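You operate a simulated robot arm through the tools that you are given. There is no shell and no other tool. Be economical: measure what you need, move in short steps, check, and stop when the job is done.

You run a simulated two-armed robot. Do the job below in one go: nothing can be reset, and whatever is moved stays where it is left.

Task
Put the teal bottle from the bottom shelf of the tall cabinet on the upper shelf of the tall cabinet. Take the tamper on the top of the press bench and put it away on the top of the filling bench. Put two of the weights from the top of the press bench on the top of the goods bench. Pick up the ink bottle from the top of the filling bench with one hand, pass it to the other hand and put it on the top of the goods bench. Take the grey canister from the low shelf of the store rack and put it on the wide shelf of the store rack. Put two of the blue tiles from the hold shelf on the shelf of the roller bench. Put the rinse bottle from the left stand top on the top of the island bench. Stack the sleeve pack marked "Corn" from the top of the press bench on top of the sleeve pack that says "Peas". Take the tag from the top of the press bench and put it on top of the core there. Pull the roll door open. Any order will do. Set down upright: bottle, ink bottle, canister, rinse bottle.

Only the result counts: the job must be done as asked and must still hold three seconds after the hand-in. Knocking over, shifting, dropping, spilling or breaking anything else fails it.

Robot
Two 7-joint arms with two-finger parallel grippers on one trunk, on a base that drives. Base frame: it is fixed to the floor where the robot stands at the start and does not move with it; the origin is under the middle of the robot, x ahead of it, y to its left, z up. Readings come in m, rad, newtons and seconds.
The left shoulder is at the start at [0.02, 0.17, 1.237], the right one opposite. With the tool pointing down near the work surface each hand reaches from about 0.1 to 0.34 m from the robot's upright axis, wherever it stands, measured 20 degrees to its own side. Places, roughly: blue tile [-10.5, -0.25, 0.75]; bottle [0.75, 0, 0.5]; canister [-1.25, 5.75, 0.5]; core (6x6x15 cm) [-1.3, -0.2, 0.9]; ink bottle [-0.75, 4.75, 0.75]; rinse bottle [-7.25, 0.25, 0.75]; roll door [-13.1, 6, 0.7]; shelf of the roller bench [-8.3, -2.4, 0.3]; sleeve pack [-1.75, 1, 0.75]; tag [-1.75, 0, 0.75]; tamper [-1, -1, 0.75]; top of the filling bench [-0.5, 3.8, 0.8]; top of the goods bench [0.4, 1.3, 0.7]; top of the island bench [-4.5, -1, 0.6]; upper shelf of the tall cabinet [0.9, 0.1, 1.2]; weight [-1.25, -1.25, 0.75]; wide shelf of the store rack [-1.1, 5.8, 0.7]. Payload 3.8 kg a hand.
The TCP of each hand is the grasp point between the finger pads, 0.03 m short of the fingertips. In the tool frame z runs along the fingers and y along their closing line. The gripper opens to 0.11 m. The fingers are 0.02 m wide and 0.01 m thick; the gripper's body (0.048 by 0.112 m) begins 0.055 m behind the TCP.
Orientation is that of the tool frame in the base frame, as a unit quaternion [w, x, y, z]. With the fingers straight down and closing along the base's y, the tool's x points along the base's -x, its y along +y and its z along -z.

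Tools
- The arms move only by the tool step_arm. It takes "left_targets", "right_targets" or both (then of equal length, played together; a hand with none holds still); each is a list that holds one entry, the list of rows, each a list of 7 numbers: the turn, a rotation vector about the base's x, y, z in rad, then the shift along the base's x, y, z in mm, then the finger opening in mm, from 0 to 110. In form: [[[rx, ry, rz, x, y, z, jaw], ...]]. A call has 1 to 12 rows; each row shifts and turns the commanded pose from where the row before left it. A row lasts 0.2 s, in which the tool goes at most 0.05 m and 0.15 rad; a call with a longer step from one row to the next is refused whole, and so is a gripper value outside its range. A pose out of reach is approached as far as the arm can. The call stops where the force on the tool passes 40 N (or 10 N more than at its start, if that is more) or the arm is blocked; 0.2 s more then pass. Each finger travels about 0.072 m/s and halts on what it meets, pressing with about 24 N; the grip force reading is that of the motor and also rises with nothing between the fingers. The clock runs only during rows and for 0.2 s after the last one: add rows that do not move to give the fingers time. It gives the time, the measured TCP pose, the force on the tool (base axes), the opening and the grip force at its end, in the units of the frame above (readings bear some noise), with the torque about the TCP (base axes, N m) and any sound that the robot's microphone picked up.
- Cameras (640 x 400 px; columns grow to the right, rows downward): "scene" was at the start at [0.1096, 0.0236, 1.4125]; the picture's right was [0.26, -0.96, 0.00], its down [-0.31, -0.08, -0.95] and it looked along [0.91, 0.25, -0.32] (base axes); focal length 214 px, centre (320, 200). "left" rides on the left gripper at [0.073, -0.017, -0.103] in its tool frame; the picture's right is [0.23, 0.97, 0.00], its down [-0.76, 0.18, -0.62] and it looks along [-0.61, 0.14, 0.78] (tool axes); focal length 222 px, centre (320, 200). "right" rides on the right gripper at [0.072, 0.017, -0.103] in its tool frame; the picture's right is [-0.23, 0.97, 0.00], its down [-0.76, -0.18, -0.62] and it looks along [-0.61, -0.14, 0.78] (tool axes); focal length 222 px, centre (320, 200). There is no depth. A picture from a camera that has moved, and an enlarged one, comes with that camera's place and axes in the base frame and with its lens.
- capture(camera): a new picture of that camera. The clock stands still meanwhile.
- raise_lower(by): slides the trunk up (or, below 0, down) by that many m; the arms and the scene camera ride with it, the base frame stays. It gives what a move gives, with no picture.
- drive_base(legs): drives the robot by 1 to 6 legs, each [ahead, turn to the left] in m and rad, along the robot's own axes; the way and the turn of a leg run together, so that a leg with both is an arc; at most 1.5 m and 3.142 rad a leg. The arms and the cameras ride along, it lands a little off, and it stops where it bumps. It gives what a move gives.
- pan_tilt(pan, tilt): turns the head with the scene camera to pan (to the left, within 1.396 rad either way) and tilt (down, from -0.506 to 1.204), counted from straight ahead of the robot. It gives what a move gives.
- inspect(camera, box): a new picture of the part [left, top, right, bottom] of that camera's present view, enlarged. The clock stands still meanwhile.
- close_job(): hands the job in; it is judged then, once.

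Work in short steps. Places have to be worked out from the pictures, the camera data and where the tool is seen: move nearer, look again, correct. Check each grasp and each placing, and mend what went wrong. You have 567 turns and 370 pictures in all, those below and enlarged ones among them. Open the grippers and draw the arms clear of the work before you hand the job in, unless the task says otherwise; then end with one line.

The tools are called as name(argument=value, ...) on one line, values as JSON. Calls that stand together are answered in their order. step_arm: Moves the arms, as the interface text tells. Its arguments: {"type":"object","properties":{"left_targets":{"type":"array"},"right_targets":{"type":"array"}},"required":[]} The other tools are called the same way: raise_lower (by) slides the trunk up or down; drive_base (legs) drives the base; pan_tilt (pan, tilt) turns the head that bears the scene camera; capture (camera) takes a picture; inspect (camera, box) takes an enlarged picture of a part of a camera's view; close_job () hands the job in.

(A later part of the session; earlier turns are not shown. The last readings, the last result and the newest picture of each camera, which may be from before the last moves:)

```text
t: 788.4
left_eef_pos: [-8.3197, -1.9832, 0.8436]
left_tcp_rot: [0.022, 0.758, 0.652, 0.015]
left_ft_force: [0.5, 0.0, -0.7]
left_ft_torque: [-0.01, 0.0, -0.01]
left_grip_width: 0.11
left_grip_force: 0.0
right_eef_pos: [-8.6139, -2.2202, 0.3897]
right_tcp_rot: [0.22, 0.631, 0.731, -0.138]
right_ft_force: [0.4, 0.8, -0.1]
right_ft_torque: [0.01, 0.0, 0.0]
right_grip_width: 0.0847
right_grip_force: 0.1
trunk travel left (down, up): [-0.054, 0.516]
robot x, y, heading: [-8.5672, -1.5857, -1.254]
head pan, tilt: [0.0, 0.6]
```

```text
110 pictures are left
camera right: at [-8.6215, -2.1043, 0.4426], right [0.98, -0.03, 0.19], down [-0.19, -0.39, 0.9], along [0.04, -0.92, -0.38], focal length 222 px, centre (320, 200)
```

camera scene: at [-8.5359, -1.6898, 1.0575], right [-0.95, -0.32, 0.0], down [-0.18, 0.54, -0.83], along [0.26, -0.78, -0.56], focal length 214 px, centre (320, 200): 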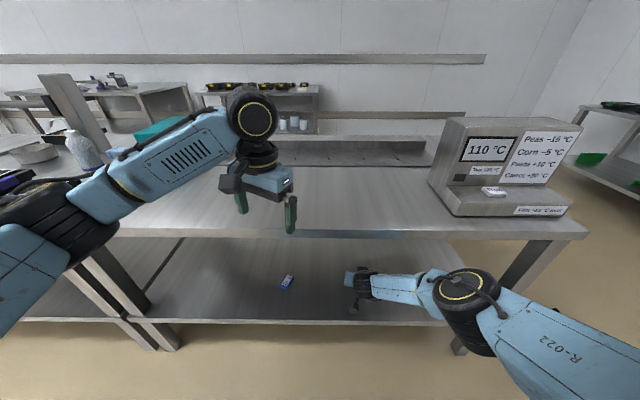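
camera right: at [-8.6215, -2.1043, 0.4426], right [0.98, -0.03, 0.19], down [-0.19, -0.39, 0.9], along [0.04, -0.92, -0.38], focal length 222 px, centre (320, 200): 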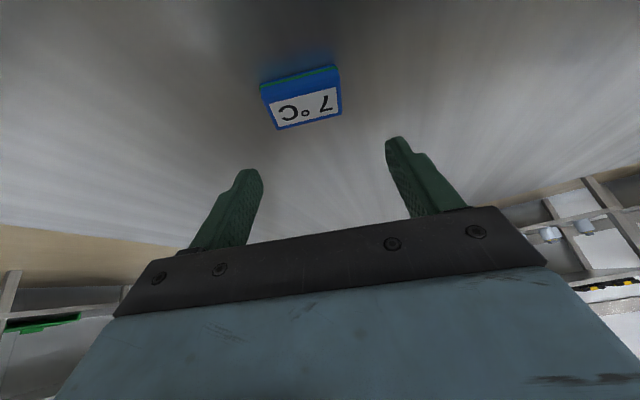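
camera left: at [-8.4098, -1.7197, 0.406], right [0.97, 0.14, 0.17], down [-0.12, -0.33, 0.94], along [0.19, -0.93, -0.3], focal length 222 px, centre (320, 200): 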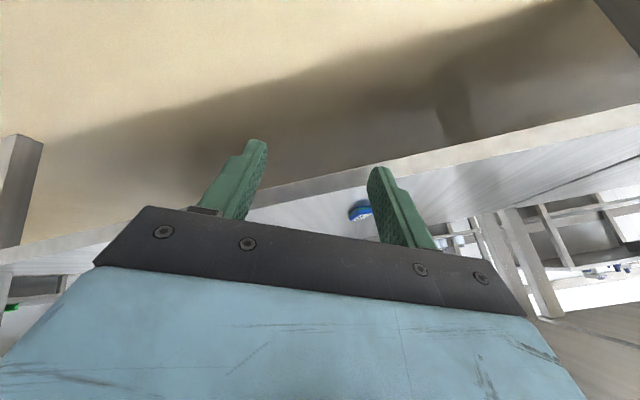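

Both tiles are on the roller bench shelf. I back out, restore the right arm, raise the trunk, and drive back toward the hold stand to look for the roll door.

drive_base(legs=[[-0.4, 0]])

step_arm(right_targets=[[[0, 0, 0, 0, 0, 40, 110], [0, 0, 0, 0, 0, 40, 110], [0.1, 0.033, 0, 0, 0, 40, 110], [0.1, 0.033, 0, 0, 0, 40, 110], [0.1, 0.033, 0, 5, 20, 40, 110], [0.1, 0.033, 0, 5, 20, 40, 110], [0, 0, 0, 5, 20, 40, 110], [0, 0, 0, 5, 20, 40, 110]]])

raise_lower(by=0.35)

capture(camera="scene")

```text
t: 790.8
left_eef_pos: [-8.4453, -1.6057, 0.8447]
left_tcp_rot: [0.021, 0.759, 0.651, 0.015]
left_ft_force: [0.9, -0.1, 0.2]
left_ft_torque: [-0.01, -0.03, 0.0]
left_grip_width: 0.11
left_grip_force: 0.1
right_eef_pos: [-8.7412, -1.8439, 0.3887]
right_tcp_rot: [0.222, 0.631, 0.73, -0.138]
right_ft_force: [0.0, 0.3, -0.4]
right_ft_torque: [-0.02, 0.03, 0.0]
right_grip_width: 0.085
right_grip_force: 0.0
trunk travel left (down, up): [-0.054, 0.516]
robot x, y, heading: [-8.6937, -1.2094, -1.253]
head pan, tilt: [0.0, 0.6]
```

```text
t: 792.6
left_eef_pos: [-8.4451, -1.6056, 0.8436]
left_tcp_rot: [0.021, 0.758, 0.651, 0.015]
left_ft_force: [-0.6, 0.0, -0.9]
left_ft_torque: [-0.02, 0.02, 0.01]
left_grip_width: 0.1101
left_grip_force: 0.0
right_eef_pos: [-8.7197, -1.7611, 0.7103]
right_tcp_rot: [0.043, 0.652, 0.756, -0.031]
right_ft_force: [0.4, -0.7, -0.4]
right_ft_torque: [0.02, 0.04, -0.01]
right_grip_width: 0.1099
right_grip_force: 0.0
trunk travel left (down, up): [-0.054, 0.516]
robot x, y, heading: [-8.6958, -1.2071, -1.252]
head pan, tilt: [0.0, 0.6]
```

```text
t: 796.0
left_eef_pos: [-8.4445, -1.6056, 1.1941]
left_tcp_rot: [0.021, 0.759, 0.651, 0.015]
left_ft_force: [1.0, 0.6, -0.2]
left_ft_torque: [-0.01, 0.03, -0.01]
left_grip_width: 0.1101
left_grip_force: 0.1
right_eef_pos: [-8.7198, -1.7615, 1.0607]
right_tcp_rot: [0.043, 0.652, 0.757, -0.032]
right_ft_force: [-0.5, -0.3, 0.7]
right_ft_torque: [0.03, 0.0, 0.0]
right_grip_width: 0.1099
right_grip_force: 0.0
trunk travel left (down, up): [-0.404, 0.166]
robot x, y, heading: [-8.6923, -1.2088, -1.251]
head pan, tilt: [0.0, 0.6]
```

```text
109 pictures are left
camera scene: at [-8.6615, -1.3135, 1.4574], right [-0.95, -0.32, 0.0], down [-0.18, 0.54, -0.83], along [0.26, -0.78, -0.56], focal length 214 px, centre (320, 200)
```

scene: 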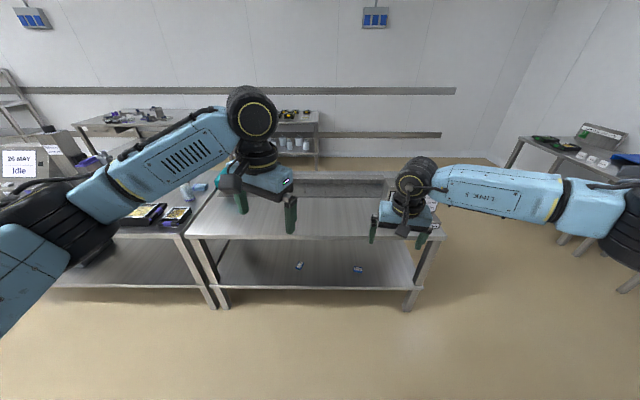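

Both tiles are visible on the shelf. Now the roll door: I drive west and look along the wall.

drive_base(legs=[[0, -1.93], [1.5, 0], [0.7, 0], [0, -1.23]])

pan_tilt(pan=0.0, tilt=0.3)

capture(camera="scene")

```text
t: 814.3
left_eef_pos: [-11.1045, -0.7697, 1.1937]
left_tcp_rot: [-0.014, -0.655, 0.756, 0.02]
left_ft_force: [-0.4, 0.5, 0.1]
left_ft_torque: [0.01, 0.01, -0.01]
left_grip_width: 0.1101
left_grip_force: 0.0
right_eef_pos: [-10.8308, -0.6123, 1.0595]
right_tcp_rot: [-0.031, 0.758, -0.65, -0.044]
right_ft_force: [-0.4, 0.5, 0.5]
right_ft_torque: [0.0, -0.01, 0.0]
right_grip_width: 0.1101
right_grip_force: 0.1
trunk travel left (down, up): [-0.404, 0.166]
robot x, y, heading: [-10.8542, -1.1639, 1.897]
head pan, tilt: [0.0, 0.6]
```

```text
t: 815.1
left_eef_pos: [-11.1049, -0.77, 1.1936]
left_tcp_rot: [-0.014, -0.654, 0.756, 0.021]
left_ft_force: [-0.1, -0.1, -0.2]
left_ft_torque: [0.0, 0.01, 0.03]
left_grip_width: 0.1101
left_grip_force: 0.0
right_eef_pos: [-10.8306, -0.6122, 1.0616]
right_tcp_rot: [-0.031, 0.758, -0.65, -0.043]
right_ft_force: [0.5, 0.9, -0.4]
right_ft_torque: [-0.02, 0.0, 0.02]
right_grip_width: 0.1103
right_grip_force: 0.1
trunk travel left (down, up): [-0.404, 0.166]
robot x, y, heading: [-10.8514, -1.1645, 1.898]
head pan, tilt: [0.0, 0.3]
```

```text
108 pictures are left
camera scene: at [-10.8911, -1.0584, 1.4849], right [0.95, 0.32, 0.0], down [0.1, -0.28, -0.96], along [-0.31, 0.9, -0.3], focal length 214 px, centre (320, 200)
```

scene: 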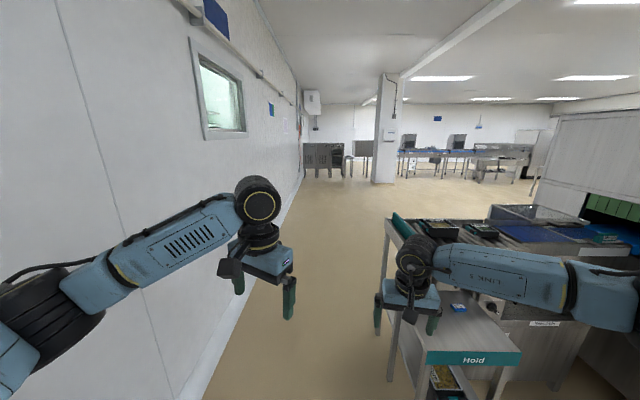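

The roll-door cabinet is the dark louvred unit far ahead at about (-13.1,6). I raise the trunk and drive along the wall aisle toward it.

raise_lower(by=0.16)

drive_base(legs=[[0, -0.02], [1.5, 0], [1.5, 0], [1.5, 0]])

capture(camera="scene")

```text
t: 816.9
left_eef_pos: [-11.1038, -0.7692, 1.3545]
left_tcp_rot: [-0.015, -0.654, 0.756, 0.021]
left_ft_force: [-0.3, -0.2, -0.2]
left_ft_torque: [-0.03, -0.02, 0.0]
left_grip_width: 0.1102
left_grip_force: 0.2
right_eef_pos: [-10.83, -0.6122, 1.2208]
right_tcp_rot: [-0.031, 0.759, -0.65, -0.043]
right_ft_force: [0.6, 0.1, -0.3]
right_ft_torque: [-0.01, 0.0, -0.01]
right_grip_width: 0.1098
right_grip_force: 0.1
trunk travel left (down, up): [-0.564, 0.006]
robot x, y, heading: [-10.8516, -1.1687, 1.896]
head pan, tilt: [0.0, 0.3]
```

```text
t: 838.8
left_eef_pos: [-12.3976, 3.5531, 1.3531]
left_tcp_rot: [-0.014, -0.63, 0.776, 0.022]
left_ft_force: [-0.8, -0.2, -0.2]
left_ft_torque: [0.04, -0.04, 0.02]
left_grip_width: 0.1103
left_grip_force: 0.1
right_eef_pos: [-12.1154, 3.6926, 1.2205]
right_tcp_rot: [-0.033, 0.738, -0.672, -0.043]
right_ft_force: [-0.2, -1.0, 0.1]
right_ft_torque: [0.02, -0.01, -0.02]
right_grip_width: 0.1101
right_grip_force: 0.1
trunk travel left (down, up): [-0.564, 0.006]
robot x, y, heading: [-12.1738, 3.1426, 1.832]
head pan, tilt: [0.0, 0.3]
```

```text
107 pictures are left
camera scene: at [-12.2031, 3.252, 1.645], right [0.96, 0.26, 0.0], down [0.08, -0.29, -0.96], along [-0.25, 0.92, -0.3], focal length 214 px, centre (320, 200)
```

scene: 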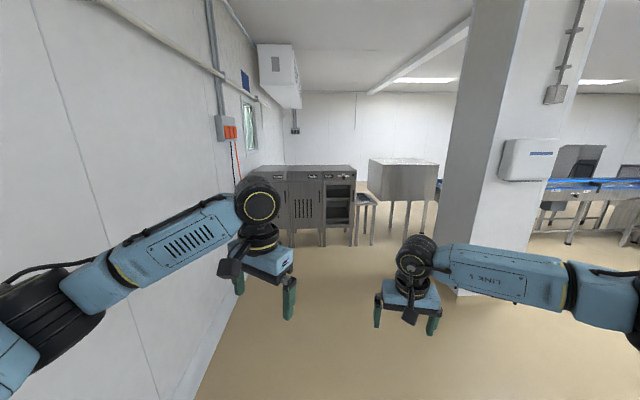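

inspect(camera="scene", box=[230, 150, 450, 280])

```text
2.91 times, centred on (340, 215) of scene
camera zoom: at [-12.2031, 3.252, 1.645], right [0.96, 0.26, 0.0], down [0.08, -0.29, -0.96], along [-0.25, 0.92, -0.3], focal length 624 px, centre (262, 156)
```

zoom: 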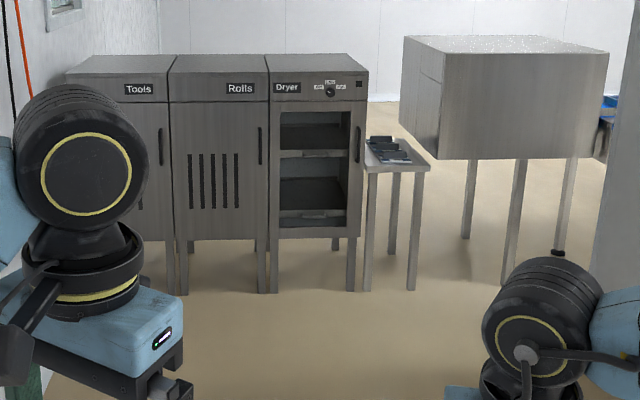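

The three cabinets are Tools, Rolls and Dryer; the "Rolls" door has a vertical handle on its right edge (hinged left) at about (-12.96,6.04,0.78). I drive up in front of it.

drive_base(legs=[[0, 0.038], [1.5, 0], [0.5, 0]])

pan_tilt(pan=0.0, tilt=0.6)

capture(camera="scene")

```text
t: 849.2
left_eef_pos: [-13.0243, 5.463, 1.3543]
left_tcp_rot: [-0.015, -0.647, 0.762, 0.021]
left_ft_force: [-0.4, 0.4, -0.1]
left_ft_torque: [-0.01, -0.02, 0.01]
left_grip_width: 0.1101
left_grip_force: 0.0
right_eef_pos: [-12.7502, 5.6159, 1.2195]
right_tcp_rot: [-0.032, 0.753, -0.656, -0.043]
right_ft_force: [0.5, 0.6, -0.3]
right_ft_torque: [0.01, -0.03, 0.0]
right_grip_width: 0.1099
right_grip_force: 0.0
trunk travel left (down, up): [-0.564, 0.006]
robot x, y, heading: [-12.7829, 5.0663, 1.882]
head pan, tilt: [0.0, 0.3]
```

```text
t: 850.0
left_eef_pos: [-13.0246, 5.4621, 1.3542]
left_tcp_rot: [-0.014, -0.647, 0.762, 0.021]
left_ft_force: [-0.9, 0.5, -0.6]
left_ft_torque: [0.0, 0.0, 0.01]
left_grip_width: 0.1099
left_grip_force: 0.0
right_eef_pos: [-12.7487, 5.6153, 1.2218]
right_tcp_rot: [-0.032, 0.753, -0.656, -0.043]
right_ft_force: [0.6, 0.1, 0.4]
right_ft_torque: [0.0, -0.02, -0.02]
right_grip_width: 0.1102
right_grip_force: 0.0
trunk travel left (down, up): [-0.564, 0.006]
robot x, y, heading: [-12.7814, 5.0635, 1.883]
head pan, tilt: [0.0, 0.6]
```

```text
105 pictures are left
camera scene: at [-12.8156, 5.1661, 1.6176], right [0.95, 0.31, 0.0], down [0.17, -0.54, -0.83], along [-0.25, 0.79, -0.56], focal length 214 px, centre (320, 200)
```

scene: 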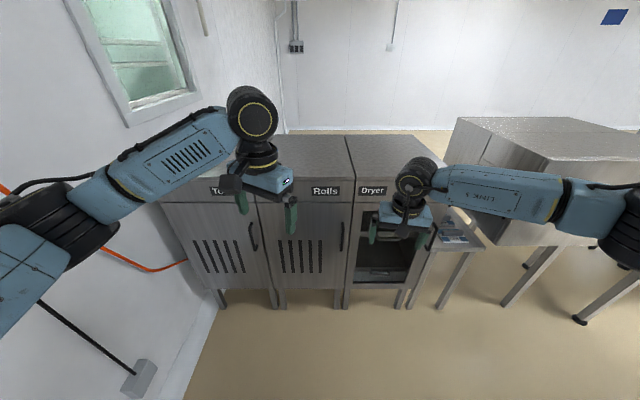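

The handle is 1.0 m ahead and 0.13 m right. I lower the trunk and pitch the right hand forward about 60°, jaws open, to grip the vertical bar.

raise_lower(by=-0.36)

step_arm(right_targets=[[[0, 0, 0.085, 0, 0, 0, 70], [0, 0, 0.085, 0, 0, 0, 70], [0.1361, 0.0439, 0, 0, 0, 0, 70], [0.1361, 0.0439, 0, 0, 0, 0, 70], [0.1361, 0.0439, 0, 0, 0, 0, 70], [0.1361, 0.0439, 0, 0, 0, 0, 70], [0.1361, 0.0439, 0, 0, 0, 0, 70], [0.1361, 0.0439, 0, 0, 0, 0, 70], [0.1361, 0.0439, 0, 0, 0, 0, 70]]])

capture(camera="right")

capture(camera="scene")

```text
t: 853.5
left_eef_pos: [-13.0262, 5.4618, 0.9942]
left_tcp_rot: [-0.014, -0.647, 0.762, 0.021]
left_ft_force: [-0.8, 0.3, -0.4]
left_ft_torque: [0.03, 0.03, 0.03]
left_grip_width: 0.11
left_grip_force: 0.0
right_eef_pos: [-12.7491, 5.6157, 0.8594]
right_tcp_rot: [-0.031, 0.753, -0.656, -0.043]
right_ft_force: [0.5, -0.1, -0.4]
right_ft_torque: [0.01, -0.01, -0.04]
right_grip_width: 0.1099
right_grip_force: 0.1
trunk travel left (down, up): [-0.204, 0.366]
robot x, y, heading: [-12.7825, 5.0644, 1.882]
head pan, tilt: [0.0, 0.6]
```

```text
t: 855.5
left_eef_pos: [-13.0268, 5.4627, 0.9933]
left_tcp_rot: [-0.015, -0.647, 0.762, 0.021]
left_ft_force: [-0.1, -0.3, -0.2]
left_ft_torque: [0.01, -0.01, -0.02]
left_grip_width: 0.1105
left_grip_force: 0.0
right_eef_pos: [-12.7494, 5.6144, 0.8602]
right_tcp_rot: [-0.257, 0.725, -0.528, -0.361]
right_ft_force: [0.7, -0.5, -0.3]
right_ft_torque: [-0.02, 0.02, 0.01]
right_grip_width: 0.0701
right_grip_force: 0.0
right hand out of reach, approached as far as the arm can: row 9
trunk travel left (down, up): [-0.204, 0.366]
robot x, y, heading: [-12.7808, 5.0616, 1.881]
head pan, tilt: [0.0, 0.6]
```

```text
104 pictures are left
camera right: at [-12.7259, 5.4907, 0.8651], right [-0.97, -0.17, 0.19], down [0.19, 0.03, 0.98], along [-0.17, 0.98, 0.01], focal length 222 px, centre (320, 200)
```

right: 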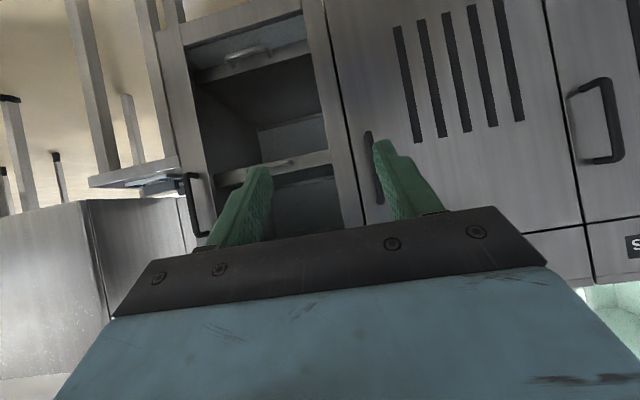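

```text
103 pictures are left
camera scene: at [-12.8157, 5.1663, 1.2575], right [0.95, 0.31, 0.0], down [0.17, -0.54, -0.83], along [-0.25, 0.79, -0.56], focal length 214 px, centre (320, 200)
```

scene: 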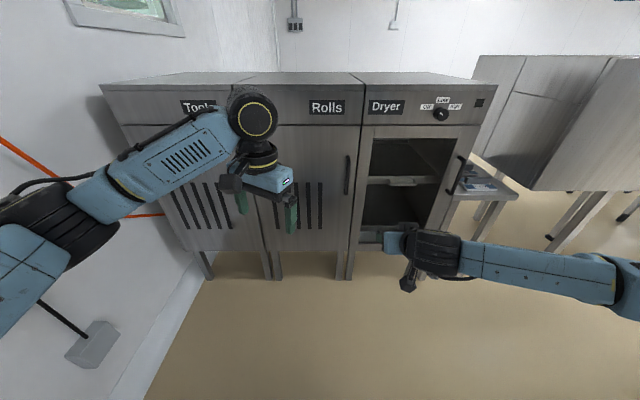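

Triangulated: handle at (-12.962,6.057), z≈0.79. I drive 0.33 m forward, align laterally and in height, and look.

drive_base(legs=[[0.33, 0]])

step_arm(right_targets=[[[0, 0, 0, -22, -7, -15, 70], [0, 0, 0, -22, -7, -15, 70], [0, 0, 0, -21, -7, -15, 70], [0, 0, 0, 0, 0, -15, 70]]])

capture(camera="right")

```text
t: 857.7
left_eef_pos: [-13.1292, 5.7711, 0.9935]
left_tcp_rot: [-0.015, -0.65, 0.76, 0.021]
left_ft_force: [-0.5, -0.9, -1.1]
left_ft_torque: [0.0, 0.02, 0.01]
left_grip_width: 0.11
left_grip_force: 0.0
right_eef_pos: [-12.8533, 5.9257, 0.8598]
right_tcp_rot: [-0.255, 0.727, -0.526, -0.361]
right_ft_force: [0.0, -1.2, 0.4]
right_ft_torque: [0.01, 0.01, -0.01]
right_grip_width: 0.0699
right_grip_force: 0.0
trunk travel left (down, up): [-0.204, 0.366]
robot x, y, heading: [-12.8827, 5.3755, 1.891]
head pan, tilt: [0.0, 0.6]
```

```text
t: 858.7
left_eef_pos: [-13.1294, 5.7712, 0.9936]
left_tcp_rot: [-0.015, -0.65, 0.759, 0.021]
left_ft_force: [-0.7, -1.3, -0.4]
left_ft_torque: [0.0, 0.0, -0.01]
left_grip_width: 0.1101
left_grip_force: 0.1
right_eef_pos: [-12.9196, 5.904, 0.798]
right_tcp_rot: [-0.256, 0.726, -0.526, -0.362]
right_ft_force: [0.3, -0.8, 0.7]
right_ft_torque: [0.01, 0.01, -0.02]
right_grip_width: 0.07
right_grip_force: 0.0
trunk travel left (down, up): [-0.204, 0.366]
robot x, y, heading: [-12.8807, 5.3726, 1.887]
head pan, tilt: [0.0, 0.6]
```

```text
102 pictures are left
camera right: at [-12.8957, 5.7805, 0.8036], right [-0.97, -0.18, 0.19], down [0.19, 0.03, 0.98], along [-0.18, 0.98, 0.01], focal length 222 px, centre (320, 200)
```

right: 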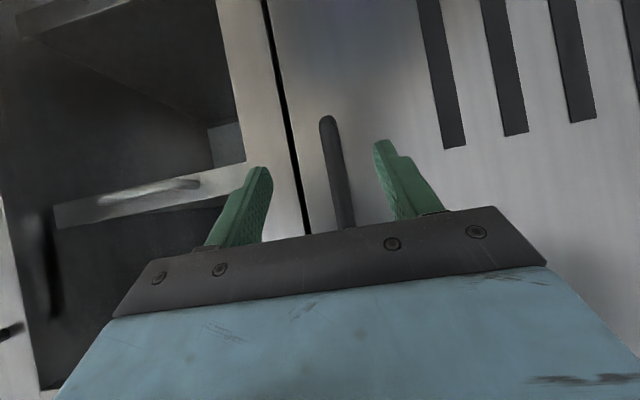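

The bar is between the fingers. I advance 0.10 m and check distance to the door face.

step_arm(right_targets=[[[0, 0, 0, -12.5, 31, 0, 70], [0, 0, 0, -12.5, 31, 0, 70], [0, 0, 0, -12.5, 31, 0, 70]]])

capture(camera="right")

inspect(camera="scene", box=[270, 120, 450, 270])

```text
t: 859.5
left_eef_pos: [-13.128, 5.7705, 0.9948]
left_tcp_rot: [-0.015, -0.65, 0.759, 0.021]
left_ft_force: [0.1, 0.2, 0.3]
left_ft_torque: [0.0, -0.02, 0.02]
left_grip_width: 0.1101
left_grip_force: 0.1
right_eef_pos: [-12.9478, 5.9745, 0.7979]
right_tcp_rot: [-0.254, 0.726, -0.528, -0.36]
right_ft_force: [11.3, -17.7, 7.9]
right_ft_torque: [1.13, 0.77, 0.19]
right_grip_width: 0.0702
right_grip_force: 0.0
trunk travel left (down, up): [-0.204, 0.366]
robot x, y, heading: [-12.8821, 5.3742, 1.886]
head pan, tilt: [0.0, 0.6]
stopped in row 3 (right hand): the force on the tool passed its limit at 97 N (the readings are from after the stop); the commanded pose is now the measured one
```

```text
101 pictures are left
camera right: at [-12.9237, 5.8495, 0.8039], right [-0.97, -0.17, 0.19], down [0.19, 0.04, 0.98], along [-0.18, 0.98, 0.0], focal length 222 px, centre (320, 200)
```

right: 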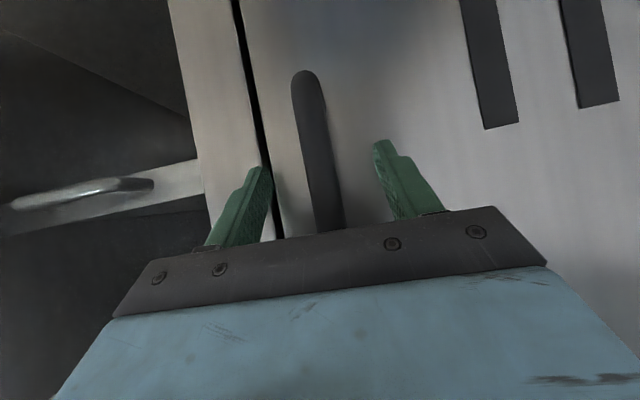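

```text
2.67 times, centred on (360, 195) of scene
camera zoom: at [-12.9162, 5.4752, 1.2577], right [0.95, 0.31, 0.0], down [0.18, -0.54, -0.83], along [-0.26, 0.78, -0.56], focal length 572 px, centre (213, 213)
```

zoom: 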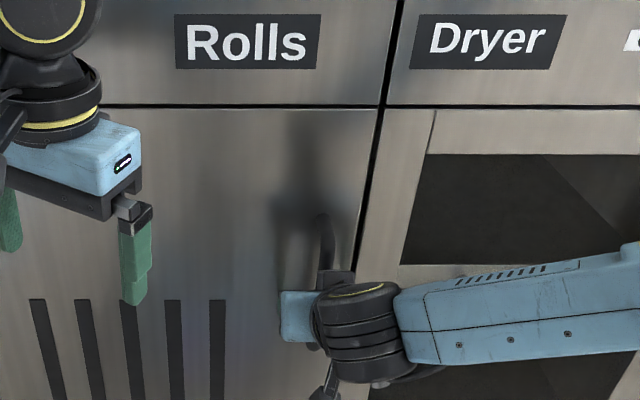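

The gripper's upper bracket touched the handle. I back off 40 mm and raise 50 mm so it passes above the handle's top while the pads grip just below it.

step_arm(right_targets=[[[0, 0, 0, 12, -38, 0, 70], [0, 0, 0, 0, 0, 25, 70], [0, 0, 0, 0, 0, 25, 70]]])

step_arm(right_targets=[[[0, 0, 0, -11, 33, 0, 70], [0, 0, 0, -9, 28, 0, 70], [0, 0, 0, -6, 19, 0, 70]]])

capture(camera="right")

inspect(camera="scene", box=[270, 120, 450, 270])

```text
t: 860.2
left_eef_pos: [-13.128, 5.7724, 0.9941]
left_tcp_rot: [-0.015, -0.65, 0.76, 0.02]
left_ft_force: [0.9, 0.3, 0.2]
left_ft_torque: [0.0, 0.01, -0.04]
left_grip_width: 0.1099
left_grip_force: 0.1
right_eef_pos: [-12.937, 5.9373, 0.848]
right_tcp_rot: [-0.254, 0.727, -0.528, -0.359]
right_ft_force: [0.0, -0.7, 0.0]
right_ft_torque: [-0.03, -0.03, 0.02]
right_grip_width: 0.0699
right_grip_force: 0.0
trunk travel left (down, up): [-0.204, 0.366]
robot x, y, heading: [-12.8816, 5.3781, 1.888]
head pan, tilt: [0.0, 0.6]
```

```text
t: 860.8
left_eef_pos: [-13.1289, 5.7719, 0.9935]
left_tcp_rot: [-0.015, -0.65, 0.759, 0.02]
left_ft_force: [0.2, 0.0, -0.1]
left_ft_torque: [-0.07, -0.02, 0.01]
left_grip_width: 0.1097
left_grip_force: 0.1
right_eef_pos: [-12.951, 5.972, 0.8457]
right_tcp_rot: [-0.249, 0.728, -0.53, -0.357]
right_ft_force: [5.5, -16.4, 9.9]
right_ft_torque: [0.26, -0.37, -0.77]
right_grip_width: 0.0703
right_grip_force: 0.8
trunk travel left (down, up): [-0.204, 0.366]
robot x, y, heading: [-12.8824, 5.374, 1.881]
head pan, tilt: [0.0, 0.6]
stopped in row 2 (right hand): the force on the tool passed its limit at 76 N (the readings are from after the stop); the commanded pose is now the measured one
```

```text
99 pictures are left
camera right: at [-12.928, 5.849, 0.8532], right [-0.97, -0.17, 0.19], down [0.19, 0.05, 0.98], along [-0.18, 0.98, -0.01], focal length 222 px, centre (320, 200)
```

right: 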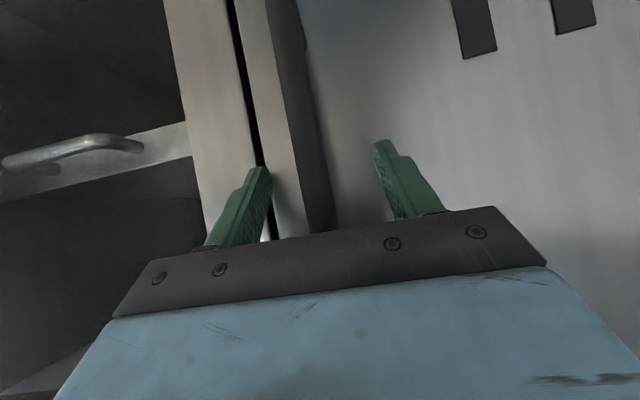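

```text
2.67 times, centred on (360, 195) of scene
camera zoom: at [-12.9169, 5.4766, 1.2575], right [0.95, 0.31, 0.0], down [0.18, -0.54, -0.82], along [-0.26, 0.78, -0.57], focal length 572 px, centre (213, 213)
```

zoom: 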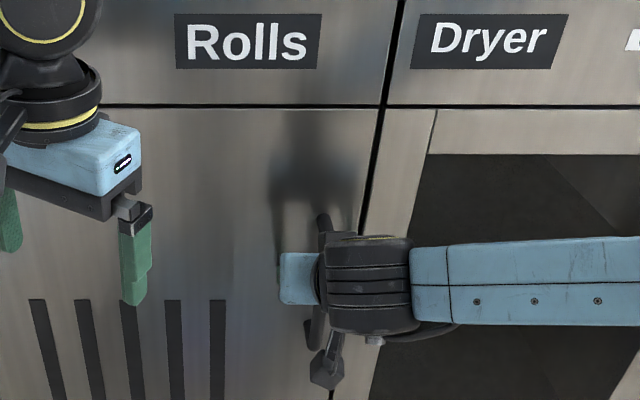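

The bar now seems to be at pad depth already (tips touching the door). I back off 5 mm and close on it.

step_arm(right_targets=[[[0, 0, 0, 2, -6, 0, 60], [0, 0, 0, 0, 0, 0, 40], [0, 0, 0, 0, 0, 0, 20], [0, 0, 0, 0, 0, 0, 5], [0, 0, 0, 0, 0, 0, 5], [0, 0, 0, 0, 0, 0, 5]]])

capture(camera="right")

```text
t: 862.2
left_eef_pos: [-13.1295, 5.7716, 0.9941]
left_tcp_rot: [-0.015, -0.65, 0.759, 0.021]
left_ft_force: [0.3, 0.4, -0.2]
left_ft_torque: [-0.03, 0.03, 0.01]
left_grip_width: 0.11
left_grip_force: 0.2
right_eef_pos: [-12.9494, 5.9696, 0.8474]
right_tcp_rot: [-0.251, 0.728, -0.53, -0.356]
right_ft_force: [0.2, 1.1, 2.6]
right_ft_torque: [0.26, -1.21, 0.0]
right_grip_width: 0.0153
right_grip_force: 45.1
trunk travel left (down, up): [-0.204, 0.366]
robot x, y, heading: [-12.8803, 5.3787, 1.885]
head pan, tilt: [0.0, 0.6]
```

```text
97 pictures are left
camera right: at [-12.9261, 5.8441, 0.8531], right [-0.97, -0.17, 0.19], down [0.19, 0.04, 0.98], along [-0.18, 0.98, -0.01], focal length 222 px, centre (320, 200)
```

right: 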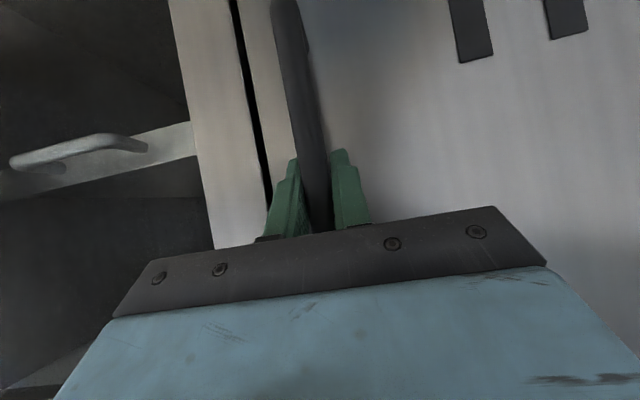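

The bar is firmly gripped (15 mm). I pull 40 mm with the arm and watch the force.

step_arm(right_targets=[[[0, 0, 0, 3, -10, 0, 5], [0, 0, 0, 3, -10, 0, 5], [0, 0, 0, 3, -10, 0, 5], [0, 0, 0, 3, -10, 0, 5]]])

capture(camera="right")

```text
t: 863.2
left_eef_pos: [-13.1321, 5.7715, 0.9938]
left_tcp_rot: [-0.014, -0.651, 0.759, 0.019]
left_ft_force: [0.6, -0.1, 0.2]
left_ft_torque: [-0.01, -0.02, 0.02]
left_grip_width: 0.1102
left_grip_force: 0.0
right_eef_pos: [-12.9432, 5.9263, 0.8454]
right_tcp_rot: [-0.246, 0.731, -0.526, -0.358]
right_ft_force: [-29.8, -2.5, 1.0]
right_ft_torque: [0.04, -1.35, -0.3]
right_grip_width: 0.0157
right_grip_force: 44.9
trunk travel left (down, up): [-0.204, 0.366]
robot x, y, heading: [-12.8813, 5.376, 1.886]
head pan, tilt: [0.0, 0.6]
```

```text
96 pictures are left
camera right: at [-12.918, 5.8021, 0.8533], right [-0.96, -0.18, 0.19], down [0.19, 0.05, 0.98], along [-0.19, 0.98, -0.01], focal length 222 px, centre (320, 200)
```

right: 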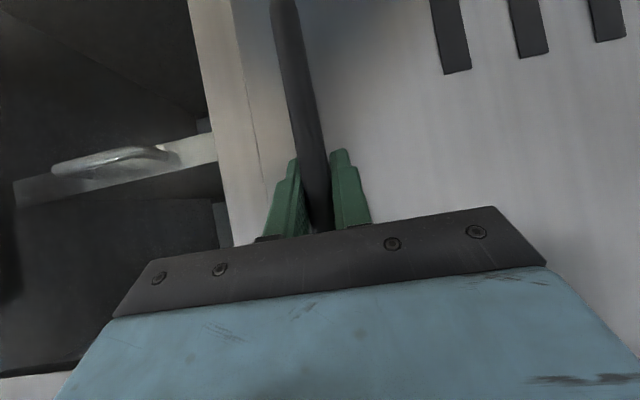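

The door is opening; it pulls sideways as it swings about its left hinge. I follow the arc with small steps and a clockwise yaw.

step_arm(right_targets=[[[0, 0, -0.05, -9, -2, 0, 5], [0, 0, -0.05, 1, -22, 0, 5], [0, 0, -0.05, 0, -22, 0, 5], [0, 0, -0.05, -1, -22, 0, 5], [0, 0, -0.05, -1, -22, 0, 5]]])

```text
t: 864.1
left_eef_pos: [-13.128, 5.7706, 0.9947]
left_tcp_rot: [-0.015, -0.65, 0.759, 0.021]
left_ft_force: [0.6, 0.2, -0.8]
left_ft_torque: [-0.01, 0.01, 0.0]
left_grip_width: 0.1101
left_grip_force: 0.0
right_eef_pos: [-12.9401, 5.8797, 0.8448]
right_tcp_rot: [-0.288, 0.676, -0.592, -0.332]
right_ft_force: [10.6, -0.3, 10.4]
right_ft_torque: [-0.9, -0.68, -0.02]
right_grip_width: 0.0157
right_grip_force: 45.2
trunk travel left (down, up): [-0.204, 0.366]
robot x, y, heading: [-12.8817, 5.3775, 1.879]
head pan, tilt: [0.0, 0.6]
stopped in row 4 (right hand): the force on the tool passed its limit at 41 N (the readings are from after the stop); the commanded pose is now the measured one
```

The arc model fits (about 12° open). I continue in short calls.

step_arm(right_targets=[[[0, 0, -0.05, -0.5, -22, 0, 5], [0, 0, -0.05, -1.5, -22, 0, 5], [0, 0, -0.05, -2.5, -22, 0, 5], [0, 0, -0.05, -3, -22, 0, 5]]])

step_arm(right_targets=[[[0, 0, -0.05, -4, -22, 0, 5], [0, 0, -0.05, -5, -21, 0, 5], [0, 0, -0.05, -6, -21, 0, 5]]])

capture(camera="scene")

```text
t: 865.1
left_eef_pos: [-13.1286, 5.7715, 0.9937]
left_tcp_rot: [-0.015, -0.65, 0.76, 0.022]
left_ft_force: [0.6, 0.0, 0.4]
left_ft_torque: [-0.01, 0.0, 0.02]
left_grip_width: 0.1102
left_grip_force: 0.0
right_eef_pos: [-12.9482, 5.7889, 0.8457]
right_tcp_rot: [0.316, -0.615, 0.655, 0.304]
right_ft_force: [4.3, -3.4, 15.3]
right_ft_torque: [0.0, -0.95, 0.02]
right_grip_width: 0.0156
right_grip_force: 44.8
trunk travel left (down, up): [-0.204, 0.366]
robot x, y, heading: [-12.8811, 5.3733, 1.886]
head pan, tilt: [0.0, 0.6]
```

```text
t: 865.9
left_eef_pos: [-13.1309, 5.7714, 0.9929]
left_tcp_rot: [-0.014, -0.65, 0.759, 0.02]
left_ft_force: [0.4, -0.4, 0.2]
left_ft_torque: [0.01, 0.0, 0.04]
left_grip_width: 0.1102
left_grip_force: 0.1
right_eef_pos: [-12.9671, 5.7266, 0.8459]
right_tcp_rot: [0.338, -0.564, 0.7, 0.279]
right_ft_force: [-19.0, 5.8, 13.6]
right_ft_torque: [-0.64, -0.97, 0.01]
right_grip_width: 0.0155
right_grip_force: 45.4
trunk travel left (down, up): [-0.204, 0.366]
robot x, y, heading: [-12.8786, 5.3755, 1.886]
head pan, tilt: [0.0, 0.6]
```

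```text
95 pictures are left
camera scene: at [-12.9185, 5.4763, 1.2575], right [0.95, 0.31, 0.0], down [0.18, -0.54, -0.82], along [-0.25, 0.78, -0.57], focal length 214 px, centre (320, 200)
```

scene: 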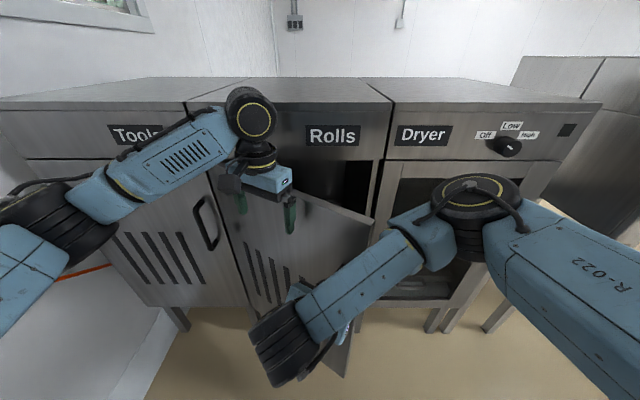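

The door is about 33° open. The left hand would get in its way, so I raise and retract it first.

step_arm(left_targets=[[[0, 0, 0, 3, -10, 45, 110], [0, 0, 0, 3, -10, 45, 110], [0, 0, 0, 6, -20, 40, 110], [0, 0, 0, 6, -20, 40, 110], [0, 0, 0, 6, -20, 40, 110]]])

step_arm(right_targets=[[[0, 0, -0.05, -9, -18, 0, 5], [0, 0, -0.05, -7, -20, 0, 5], [0, 0, -0.05, -8, -20, 0, 5]]])

capture(camera="scene")

```text
t: 867.1
left_eef_pos: [-13.1087, 5.6929, 1.2023]
left_tcp_rot: [-0.016, -0.651, 0.759, 0.019]
left_ft_force: [0.5, 0.7, 0.4]
left_ft_torque: [-0.01, 0.0, 0.01]
left_grip_width: 0.11
left_grip_force: 0.1
right_eef_pos: [-12.9669, 5.7274, 0.8458]
right_tcp_rot: [0.339, -0.564, 0.7, 0.279]
right_ft_force: [-25.7, 8.3, 17.1]
right_ft_torque: [-0.98, -0.4, -0.07]
right_grip_width: 0.0157
right_grip_force: 44.5
trunk travel left (down, up): [-0.204, 0.366]
robot x, y, heading: [-12.8813, 5.372, 1.884]
head pan, tilt: [0.0, 0.6]
```

```text
t: 867.6
left_eef_pos: [-13.1063, 5.6932, 1.2019]
left_tcp_rot: [-0.015, -0.65, 0.759, 0.018]
left_ft_force: [0.6, 0.7, -1.3]
left_ft_torque: [0.0, 0.04, -0.01]
left_grip_width: 0.1101
left_grip_force: 0.1
right_eef_pos: [-12.9768, 5.7009, 0.8456]
right_tcp_rot: [0.347, -0.536, 0.721, 0.269]
right_ft_force: [-4.6, 1.0, 0.6]
right_ft_torque: [-0.52, -1.09, 0.2]
right_grip_width: 0.0157
right_grip_force: 44.6
trunk travel left (down, up): [-0.204, 0.366]
robot x, y, heading: [-12.8823, 5.3728, 1.882]
head pan, tilt: [0.0, 0.6]
stopped in row 2 (right hand): the force on the tool passed its limit at 65 N (the readings are from after the stop); the commanded pose is now the measured one
```

```text
94 pictures are left
camera scene: at [-12.9158, 5.4764, 1.2574], right [0.95, 0.31, 0.0], down [0.17, -0.54, -0.83], along [-0.25, 0.79, -0.57], focal length 214 px, centre (320, 200)
```

scene: 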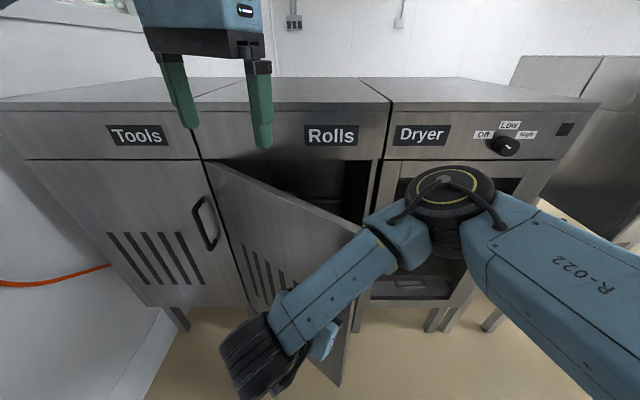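

About 36° open. The arm is folding up, so I release the handle and retreat; then I'll push the door wider from its inner side.

step_arm(right_targets=[[[0, 0, 0, 0, 0, 0, 40], [0, 0, 0, 0, 0, 0, 70], [0, 0, 0, 0, 0, 0, 70], [0, 0, 0, -7, -26, 0, 70], [0, 0, 0, -7, -26, 0, 70]]])

drive_base(legs=[[-0.3, 0]])

capture(camera="scene")

```text
t: 868.8
left_eef_pos: [-13.1053, 5.693, 1.2031]
left_tcp_rot: [-0.015, -0.651, 0.759, 0.02]
left_ft_force: [-0.2, -0.6, 0.2]
left_ft_torque: [-0.01, 0.03, -0.01]
left_grip_width: 0.11
left_grip_force: 0.1
right_eef_pos: [-12.9913, 5.6473, 0.8458]
right_tcp_rot: [0.347, -0.535, 0.721, 0.27]
right_ft_force: [-0.9, 0.0, 0.1]
right_ft_torque: [-0.01, 0.03, 0.0]
right_grip_width: 0.0703
right_grip_force: 0.0
trunk travel left (down, up): [-0.204, 0.366]
robot x, y, heading: [-12.8819, 5.3714, 1.882]
head pan, tilt: [0.0, 0.6]
```

```text
t: 870.9
left_eef_pos: [-13.012, 5.404, 1.2031]
left_tcp_rot: [-0.015, -0.65, 0.76, 0.02]
left_ft_force: [0.2, -0.1, 0.6]
left_ft_torque: [0.03, -0.03, 0.01]
left_grip_width: 0.1098
left_grip_force: 0.0
right_eef_pos: [-12.8978, 5.3604, 0.8452]
right_tcp_rot: [0.347, -0.534, 0.722, 0.269]
right_ft_force: [0.1, -0.7, 0.0]
right_ft_torque: [0.0, 0.0, -0.03]
right_grip_width: 0.07
right_grip_force: 0.0
trunk travel left (down, up): [-0.204, 0.366]
robot x, y, heading: [-12.7884, 5.0891, 1.883]
head pan, tilt: [0.0, 0.6]
```

```text
93 pictures are left
camera scene: at [-12.8225, 5.1876, 1.2576], right [0.95, 0.31, 0.0], down [0.17, -0.54, -0.83], along [-0.25, 0.79, -0.56], focal length 214 px, centre (320, 200)
```

scene: 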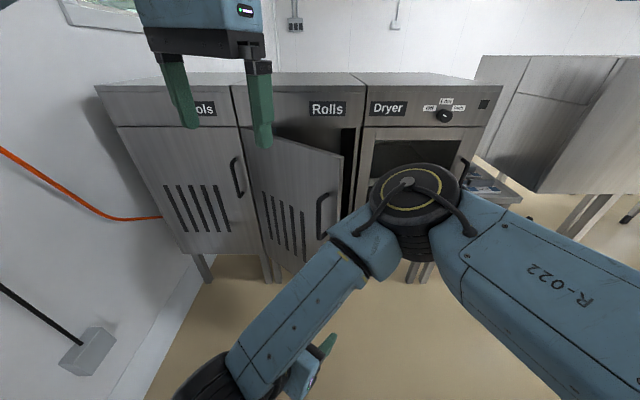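

The door stays put at about 36°. I reposition the right hand (closed) to enter past the door's free edge on its inner side.

step_arm(right_targets=[[[0, 0, 0.1, 30, 5, 0, 0], [0, 0, 0.1, 30, 5, 0, 0], [0, 0, 0.1, 30, 5, 0, 0], [0, 0, 0.1, 30, 5, 0, 0], [0, 0, 0.1, 28, 20, 0, 0], [0, 0, 0.1, 0, 40, 0, 0], [0, 0, 0, 0, 40, 0, 0], [0, 0, 0, 0, 40, 0, 0], [0, 0, 0, 0, 40, 0, 0]]])

capture(camera="scene")

```text
t: 872.9
left_eef_pos: [-13.0126, 5.4051, 1.2028]
left_tcp_rot: [-0.016, -0.649, 0.76, 0.02]
left_ft_force: [-0.1, 0.0, -0.1]
left_ft_torque: [-0.01, 0.0, 0.01]
left_grip_width: 0.1099
left_grip_force: 0.0
right_eef_pos: [-12.7704, 5.5709, 0.8289]
right_tcp_rot: [-0.253, 0.725, -0.532, -0.357]
right_ft_force: [0.3, -0.4, 0.1]
right_ft_torque: [-0.02, -0.03, 0.01]
right_grip_width: 0.0
right_grip_force: 23.7
right hand out of reach, approached as far as the arm can: row 5
trunk travel left (down, up): [-0.204, 0.366]
robot x, y, heading: [-12.787, 5.0867, 1.886]
head pan, tilt: [0.0, 0.6]
```

```text
92 pictures are left
camera scene: at [-12.8226, 5.1884, 1.2575], right [0.95, 0.31, 0.0], down [0.17, -0.54, -0.82], along [-0.25, 0.79, -0.57], focal length 214 px, centre (320, 200)
```

scene: 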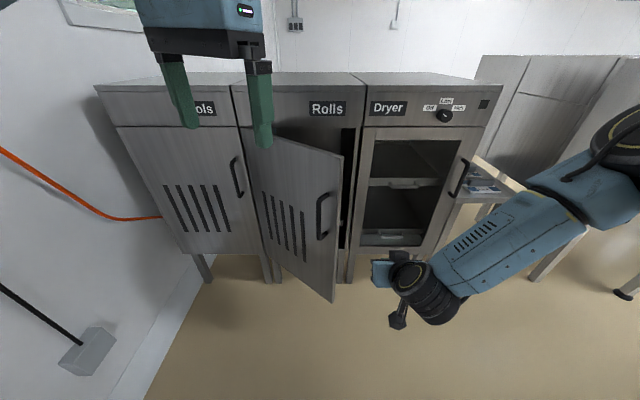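

Door about 36° open, its edge is clear to the left of the hand. I move in 0.2 m, reach past the edge, and sweep left against the inner face.

drive_base(legs=[[0.2, 0]])

step_arm(right_targets=[[[0, 0, 0, -12, 37, 0, 0], [0, 0, 0, -12, 37, 0, 0], [0, 0, 0, -12, 37, 0, 0], [0, 0, 0, -30, -10, 0, 0], [0, 0, 0, -30, -10, 0, 0], [0, 0, 0, -30, -10, 0, 0], [0, 0, 0, -30, -10, 0, 0], [0, 0, 0, -30, -10, 0, 0]]])

capture(camera="scene")

```text
t: 874.5
left_eef_pos: [-13.0724, 5.5943, 1.2004]
left_tcp_rot: [-0.015, -0.649, 0.76, 0.02]
left_ft_force: [0.0, -0.2, -0.3]
left_ft_torque: [-0.02, -0.05, -0.01]
left_grip_width: 0.11
left_grip_force: 0.0
right_eef_pos: [-12.8278, 5.7582, 0.8297]
right_tcp_rot: [-0.253, 0.724, -0.535, -0.355]
right_ft_force: [0.6, 0.0, -0.1]
right_ft_torque: [0.0, 0.0, 0.02]
right_grip_width: 0.0
right_grip_force: 23.6
trunk travel left (down, up): [-0.204, 0.366]
robot x, y, heading: [-12.8468, 5.2745, 1.881]
head pan, tilt: [0.0, 0.6]
```

```text
t: 876.1
left_eef_pos: [-13.0485, 5.5784, 1.2105]
left_tcp_rot: [-0.019, -0.646, 0.762, 0.028]
left_ft_force: [0.1, -0.3, -0.4]
left_ft_torque: [0.02, 0.01, 0.04]
left_grip_width: 0.11
left_grip_force: 0.0
right_eef_pos: [-12.9292, 5.8295, 0.8312]
right_tcp_rot: [-0.267, 0.713, -0.548, -0.347]
right_ft_force: [0.3, -0.2, 0.0]
right_ft_torque: [0.01, 0.02, 0.02]
right_grip_width: 0.0001
right_grip_force: 23.6
trunk travel left (down, up): [-0.204, 0.366]
robot x, y, heading: [-12.8416, 5.2692, 1.852]
head pan, tilt: [0.0, 0.6]
stopped in row 8 (right hand): the force on the tool passed its limit at 54 N (the readings are from after the stop); the commanded pose is now the measured one
```

```text
91 pictures are left
camera scene: at [-12.8553, 5.3616, 1.2599], right [0.96, 0.28, -0.01], down [0.15, -0.53, -0.83], along [-0.24, 0.8, -0.55], focal length 214 px, centre (320, 200)
```

scene: 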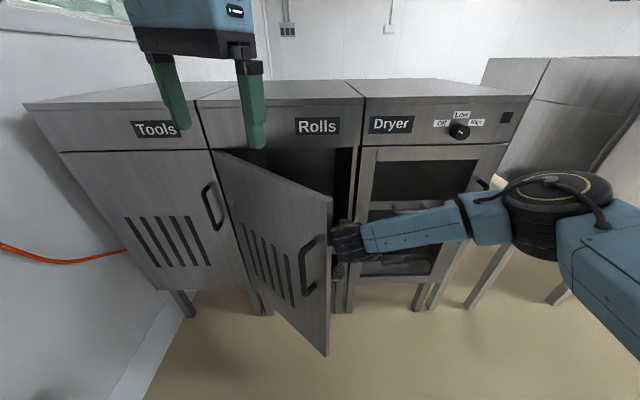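

The hand is now behind the door's inner face. I pull by reversing the base 0.15 m.

drive_base(legs=[[-0.15, 0]])

capture(camera="scene")

```text
t: 877.5
left_eef_pos: [-13.0231, 5.4474, 1.2044]
left_tcp_rot: [-0.015, -0.648, 0.761, 0.02]
left_ft_force: [0.2, 0.2, 0.6]
left_ft_torque: [0.02, 0.02, 0.01]
left_grip_width: 0.1103
left_grip_force: 0.2
right_eef_pos: [-12.9089, 5.688, 0.8199]
right_tcp_rot: [-0.263, 0.722, -0.542, -0.342]
right_ft_force: [-0.5, 0.0, 0.5]
right_ft_torque: [-0.02, 0.02, 0.0]
right_grip_width: 0.0002
right_grip_force: 23.7
trunk travel left (down, up): [-0.204, 0.366]
robot x, y, heading: [-12.7989, 5.1269, 1.874]
head pan, tilt: [0.0, 0.6]
```

```text
90 pictures are left
camera scene: at [-12.8328, 5.23, 1.2576], right [0.96, 0.3, 0.0], down [0.17, -0.54, -0.83], along [-0.24, 0.79, -0.56], focal length 214 px, centre (320, 200)
```

scene: 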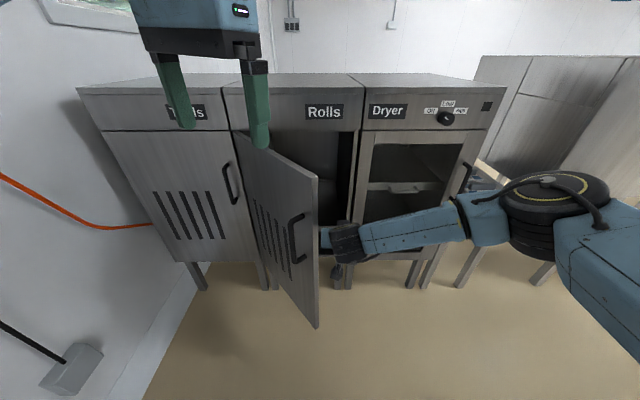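

It opened further (about 55°). I push left with the arm, then turn the base left to continue.

step_arm(right_targets=[[[0, 0, 0, -22, -12, 0, 0], [0, 0, 0, -22, -12, 0, 0], [0, 0, 0, -22, -12, 0, 0], [0, 0, 0, -22, -12, 0, 0], [0, 0, 0, -22, -12, 0, 0]]])

drive_base(legs=[[0, 0.25]])

capture(camera="scene")

```text
t: 877.9
left_eef_pos: [-13.0228, 5.4467, 1.2024]
left_tcp_rot: [-0.016, -0.647, 0.762, 0.019]
left_ft_force: [-0.4, -0.2, 0.1]
left_ft_torque: [0.0, -0.02, -0.04]
left_grip_width: 0.1099
left_grip_force: 0.0
right_eef_pos: [-12.9189, 5.6808, 0.82]
right_tcp_rot: [-0.265, 0.721, -0.544, -0.339]
right_ft_force: [6.9, -6.3, 3.8]
right_ft_torque: [0.17, 0.53, 0.52]
right_grip_width: 0.0
right_grip_force: 23.7
trunk travel left (down, up): [-0.204, 0.366]
robot x, y, heading: [-12.8009, 5.13, 1.874]
head pan, tilt: [0.0, 0.6]
stopped in row 1 (right hand): the force on the tool passed its limit at 52 N (the readings are from after the stop); the commanded pose is now the measured one
```

```text
t: 878.6
left_eef_pos: [-13.0252, 5.4431, 1.2027]
left_tcp_rot: [-0.017, -0.651, 0.759, 0.019]
left_ft_force: [0.3, -0.1, -0.9]
left_ft_torque: [0.02, 0.0, 0.01]
left_grip_width: 0.1101
left_grip_force: 0.1
right_eef_pos: [-12.921, 5.6803, 0.8201]
right_tcp_rot: [-0.265, 0.722, -0.543, -0.338]
right_ft_force: [12.0, -9.3, 7.8]
right_ft_torque: [0.12, 1.02, 0.9]
right_grip_width: 0.0
right_grip_force: 24.3
trunk travel left (down, up): [-0.204, 0.366]
robot x, y, heading: [-12.8021, 5.124, 1.875]
head pan, tilt: [0.0, 0.6]
stopped in leg 1: the force on the tool passed its limit at 59 N (the readings are from after the stop); the commanded pose is now the measured one
```

```text
89 pictures are left
camera scene: at [-12.8321, 5.2288, 1.2577], right [0.95, 0.3, 0.0], down [0.17, -0.54, -0.83], along [-0.25, 0.79, -0.56], focal length 214 px, centre (320, 200)
```

scene: 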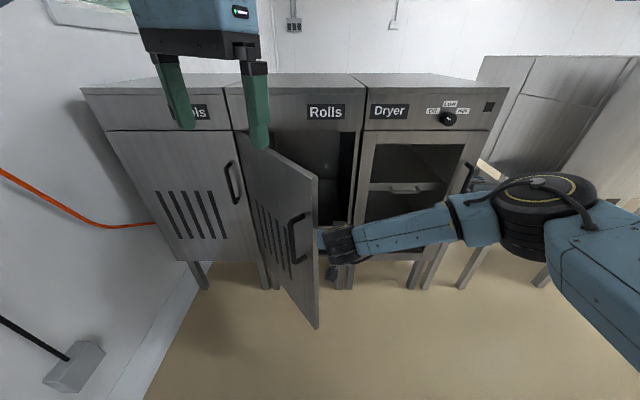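

The hand's side is pressing on the door's edge rather than its inner face. I ease right, reach 0.12 m deeper, then push left.

step_arm(right_targets=[[[0, 0, 0, 38, 12, 0, 0], [0, 0, 0, 0, 40, 0, 0], [0, 0, 0, -12, 38, 0, 0], [0, 0, 0, -12, 38, 0, 0]]])

step_arm(right_targets=[[[0, 0, 0, -28, -9, 0, 0], [0, 0, 0, -28, -9, 0, 0], [0, 0, 0, -24, -18, 0, 0], [0, 0, 0, -24, -18, 0, 0], [0, 0, 0, -24, -18, 0, 0]]])

capture(camera="scene")

```text
t: 879.6
left_eef_pos: [-13.0282, 5.446, 1.202]
left_tcp_rot: [-0.016, -0.651, 0.758, 0.019]
left_ft_force: [0.1, 0.0, -0.8]
left_ft_torque: [-0.02, -0.03, -0.02]
left_grip_width: 0.1099
left_grip_force: 0.1
right_eef_pos: [-12.9093, 5.8074, 0.819]
right_tcp_rot: [-0.265, 0.723, -0.542, -0.337]
right_ft_force: [-0.1, 0.2, 0.1]
right_ft_torque: [-0.01, -0.02, 0.01]
right_grip_width: 0.0
right_grip_force: 23.9
trunk travel left (down, up): [-0.204, 0.366]
robot x, y, heading: [-12.7984, 5.1296, 1.881]
head pan, tilt: [0.0, 0.6]
```

```text
t: 880.8
left_eef_pos: [-13.0273, 5.4454, 1.2027]
left_tcp_rot: [-0.016, -0.652, 0.758, 0.019]
left_ft_force: [-0.5, 1.0, -0.4]
left_ft_torque: [0.01, -0.02, -0.02]
left_grip_width: 0.1098
left_grip_force: 0.2
right_eef_pos: [-13.0386, 5.7337, 0.8193]
right_tcp_rot: [-0.265, 0.722, -0.543, -0.337]
right_ft_force: [0.5, -0.4, 0.1]
right_ft_torque: [0.03, 0.0, 0.03]
right_grip_width: 0.0001
right_grip_force: 24.1
trunk travel left (down, up): [-0.204, 0.366]
robot x, y, heading: [-12.7984, 5.124, 1.886]
head pan, tilt: [0.0, 0.6]
```

```text
88 pictures are left
camera scene: at [-12.8346, 5.2302, 1.2575], right [0.95, 0.3, 0.0], down [0.17, -0.54, -0.83], along [-0.25, 0.79, -0.56], focal length 214 px, centre (320, 200)
```

scene: 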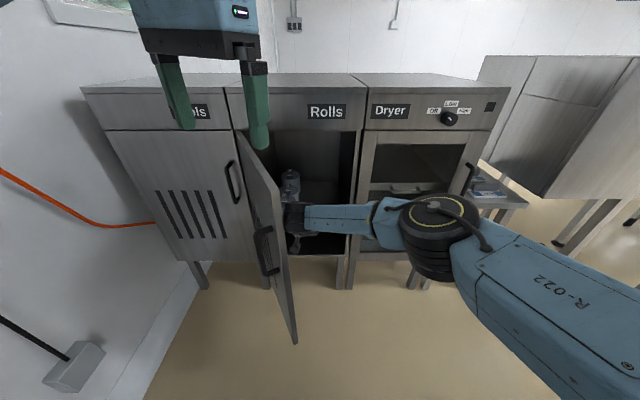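

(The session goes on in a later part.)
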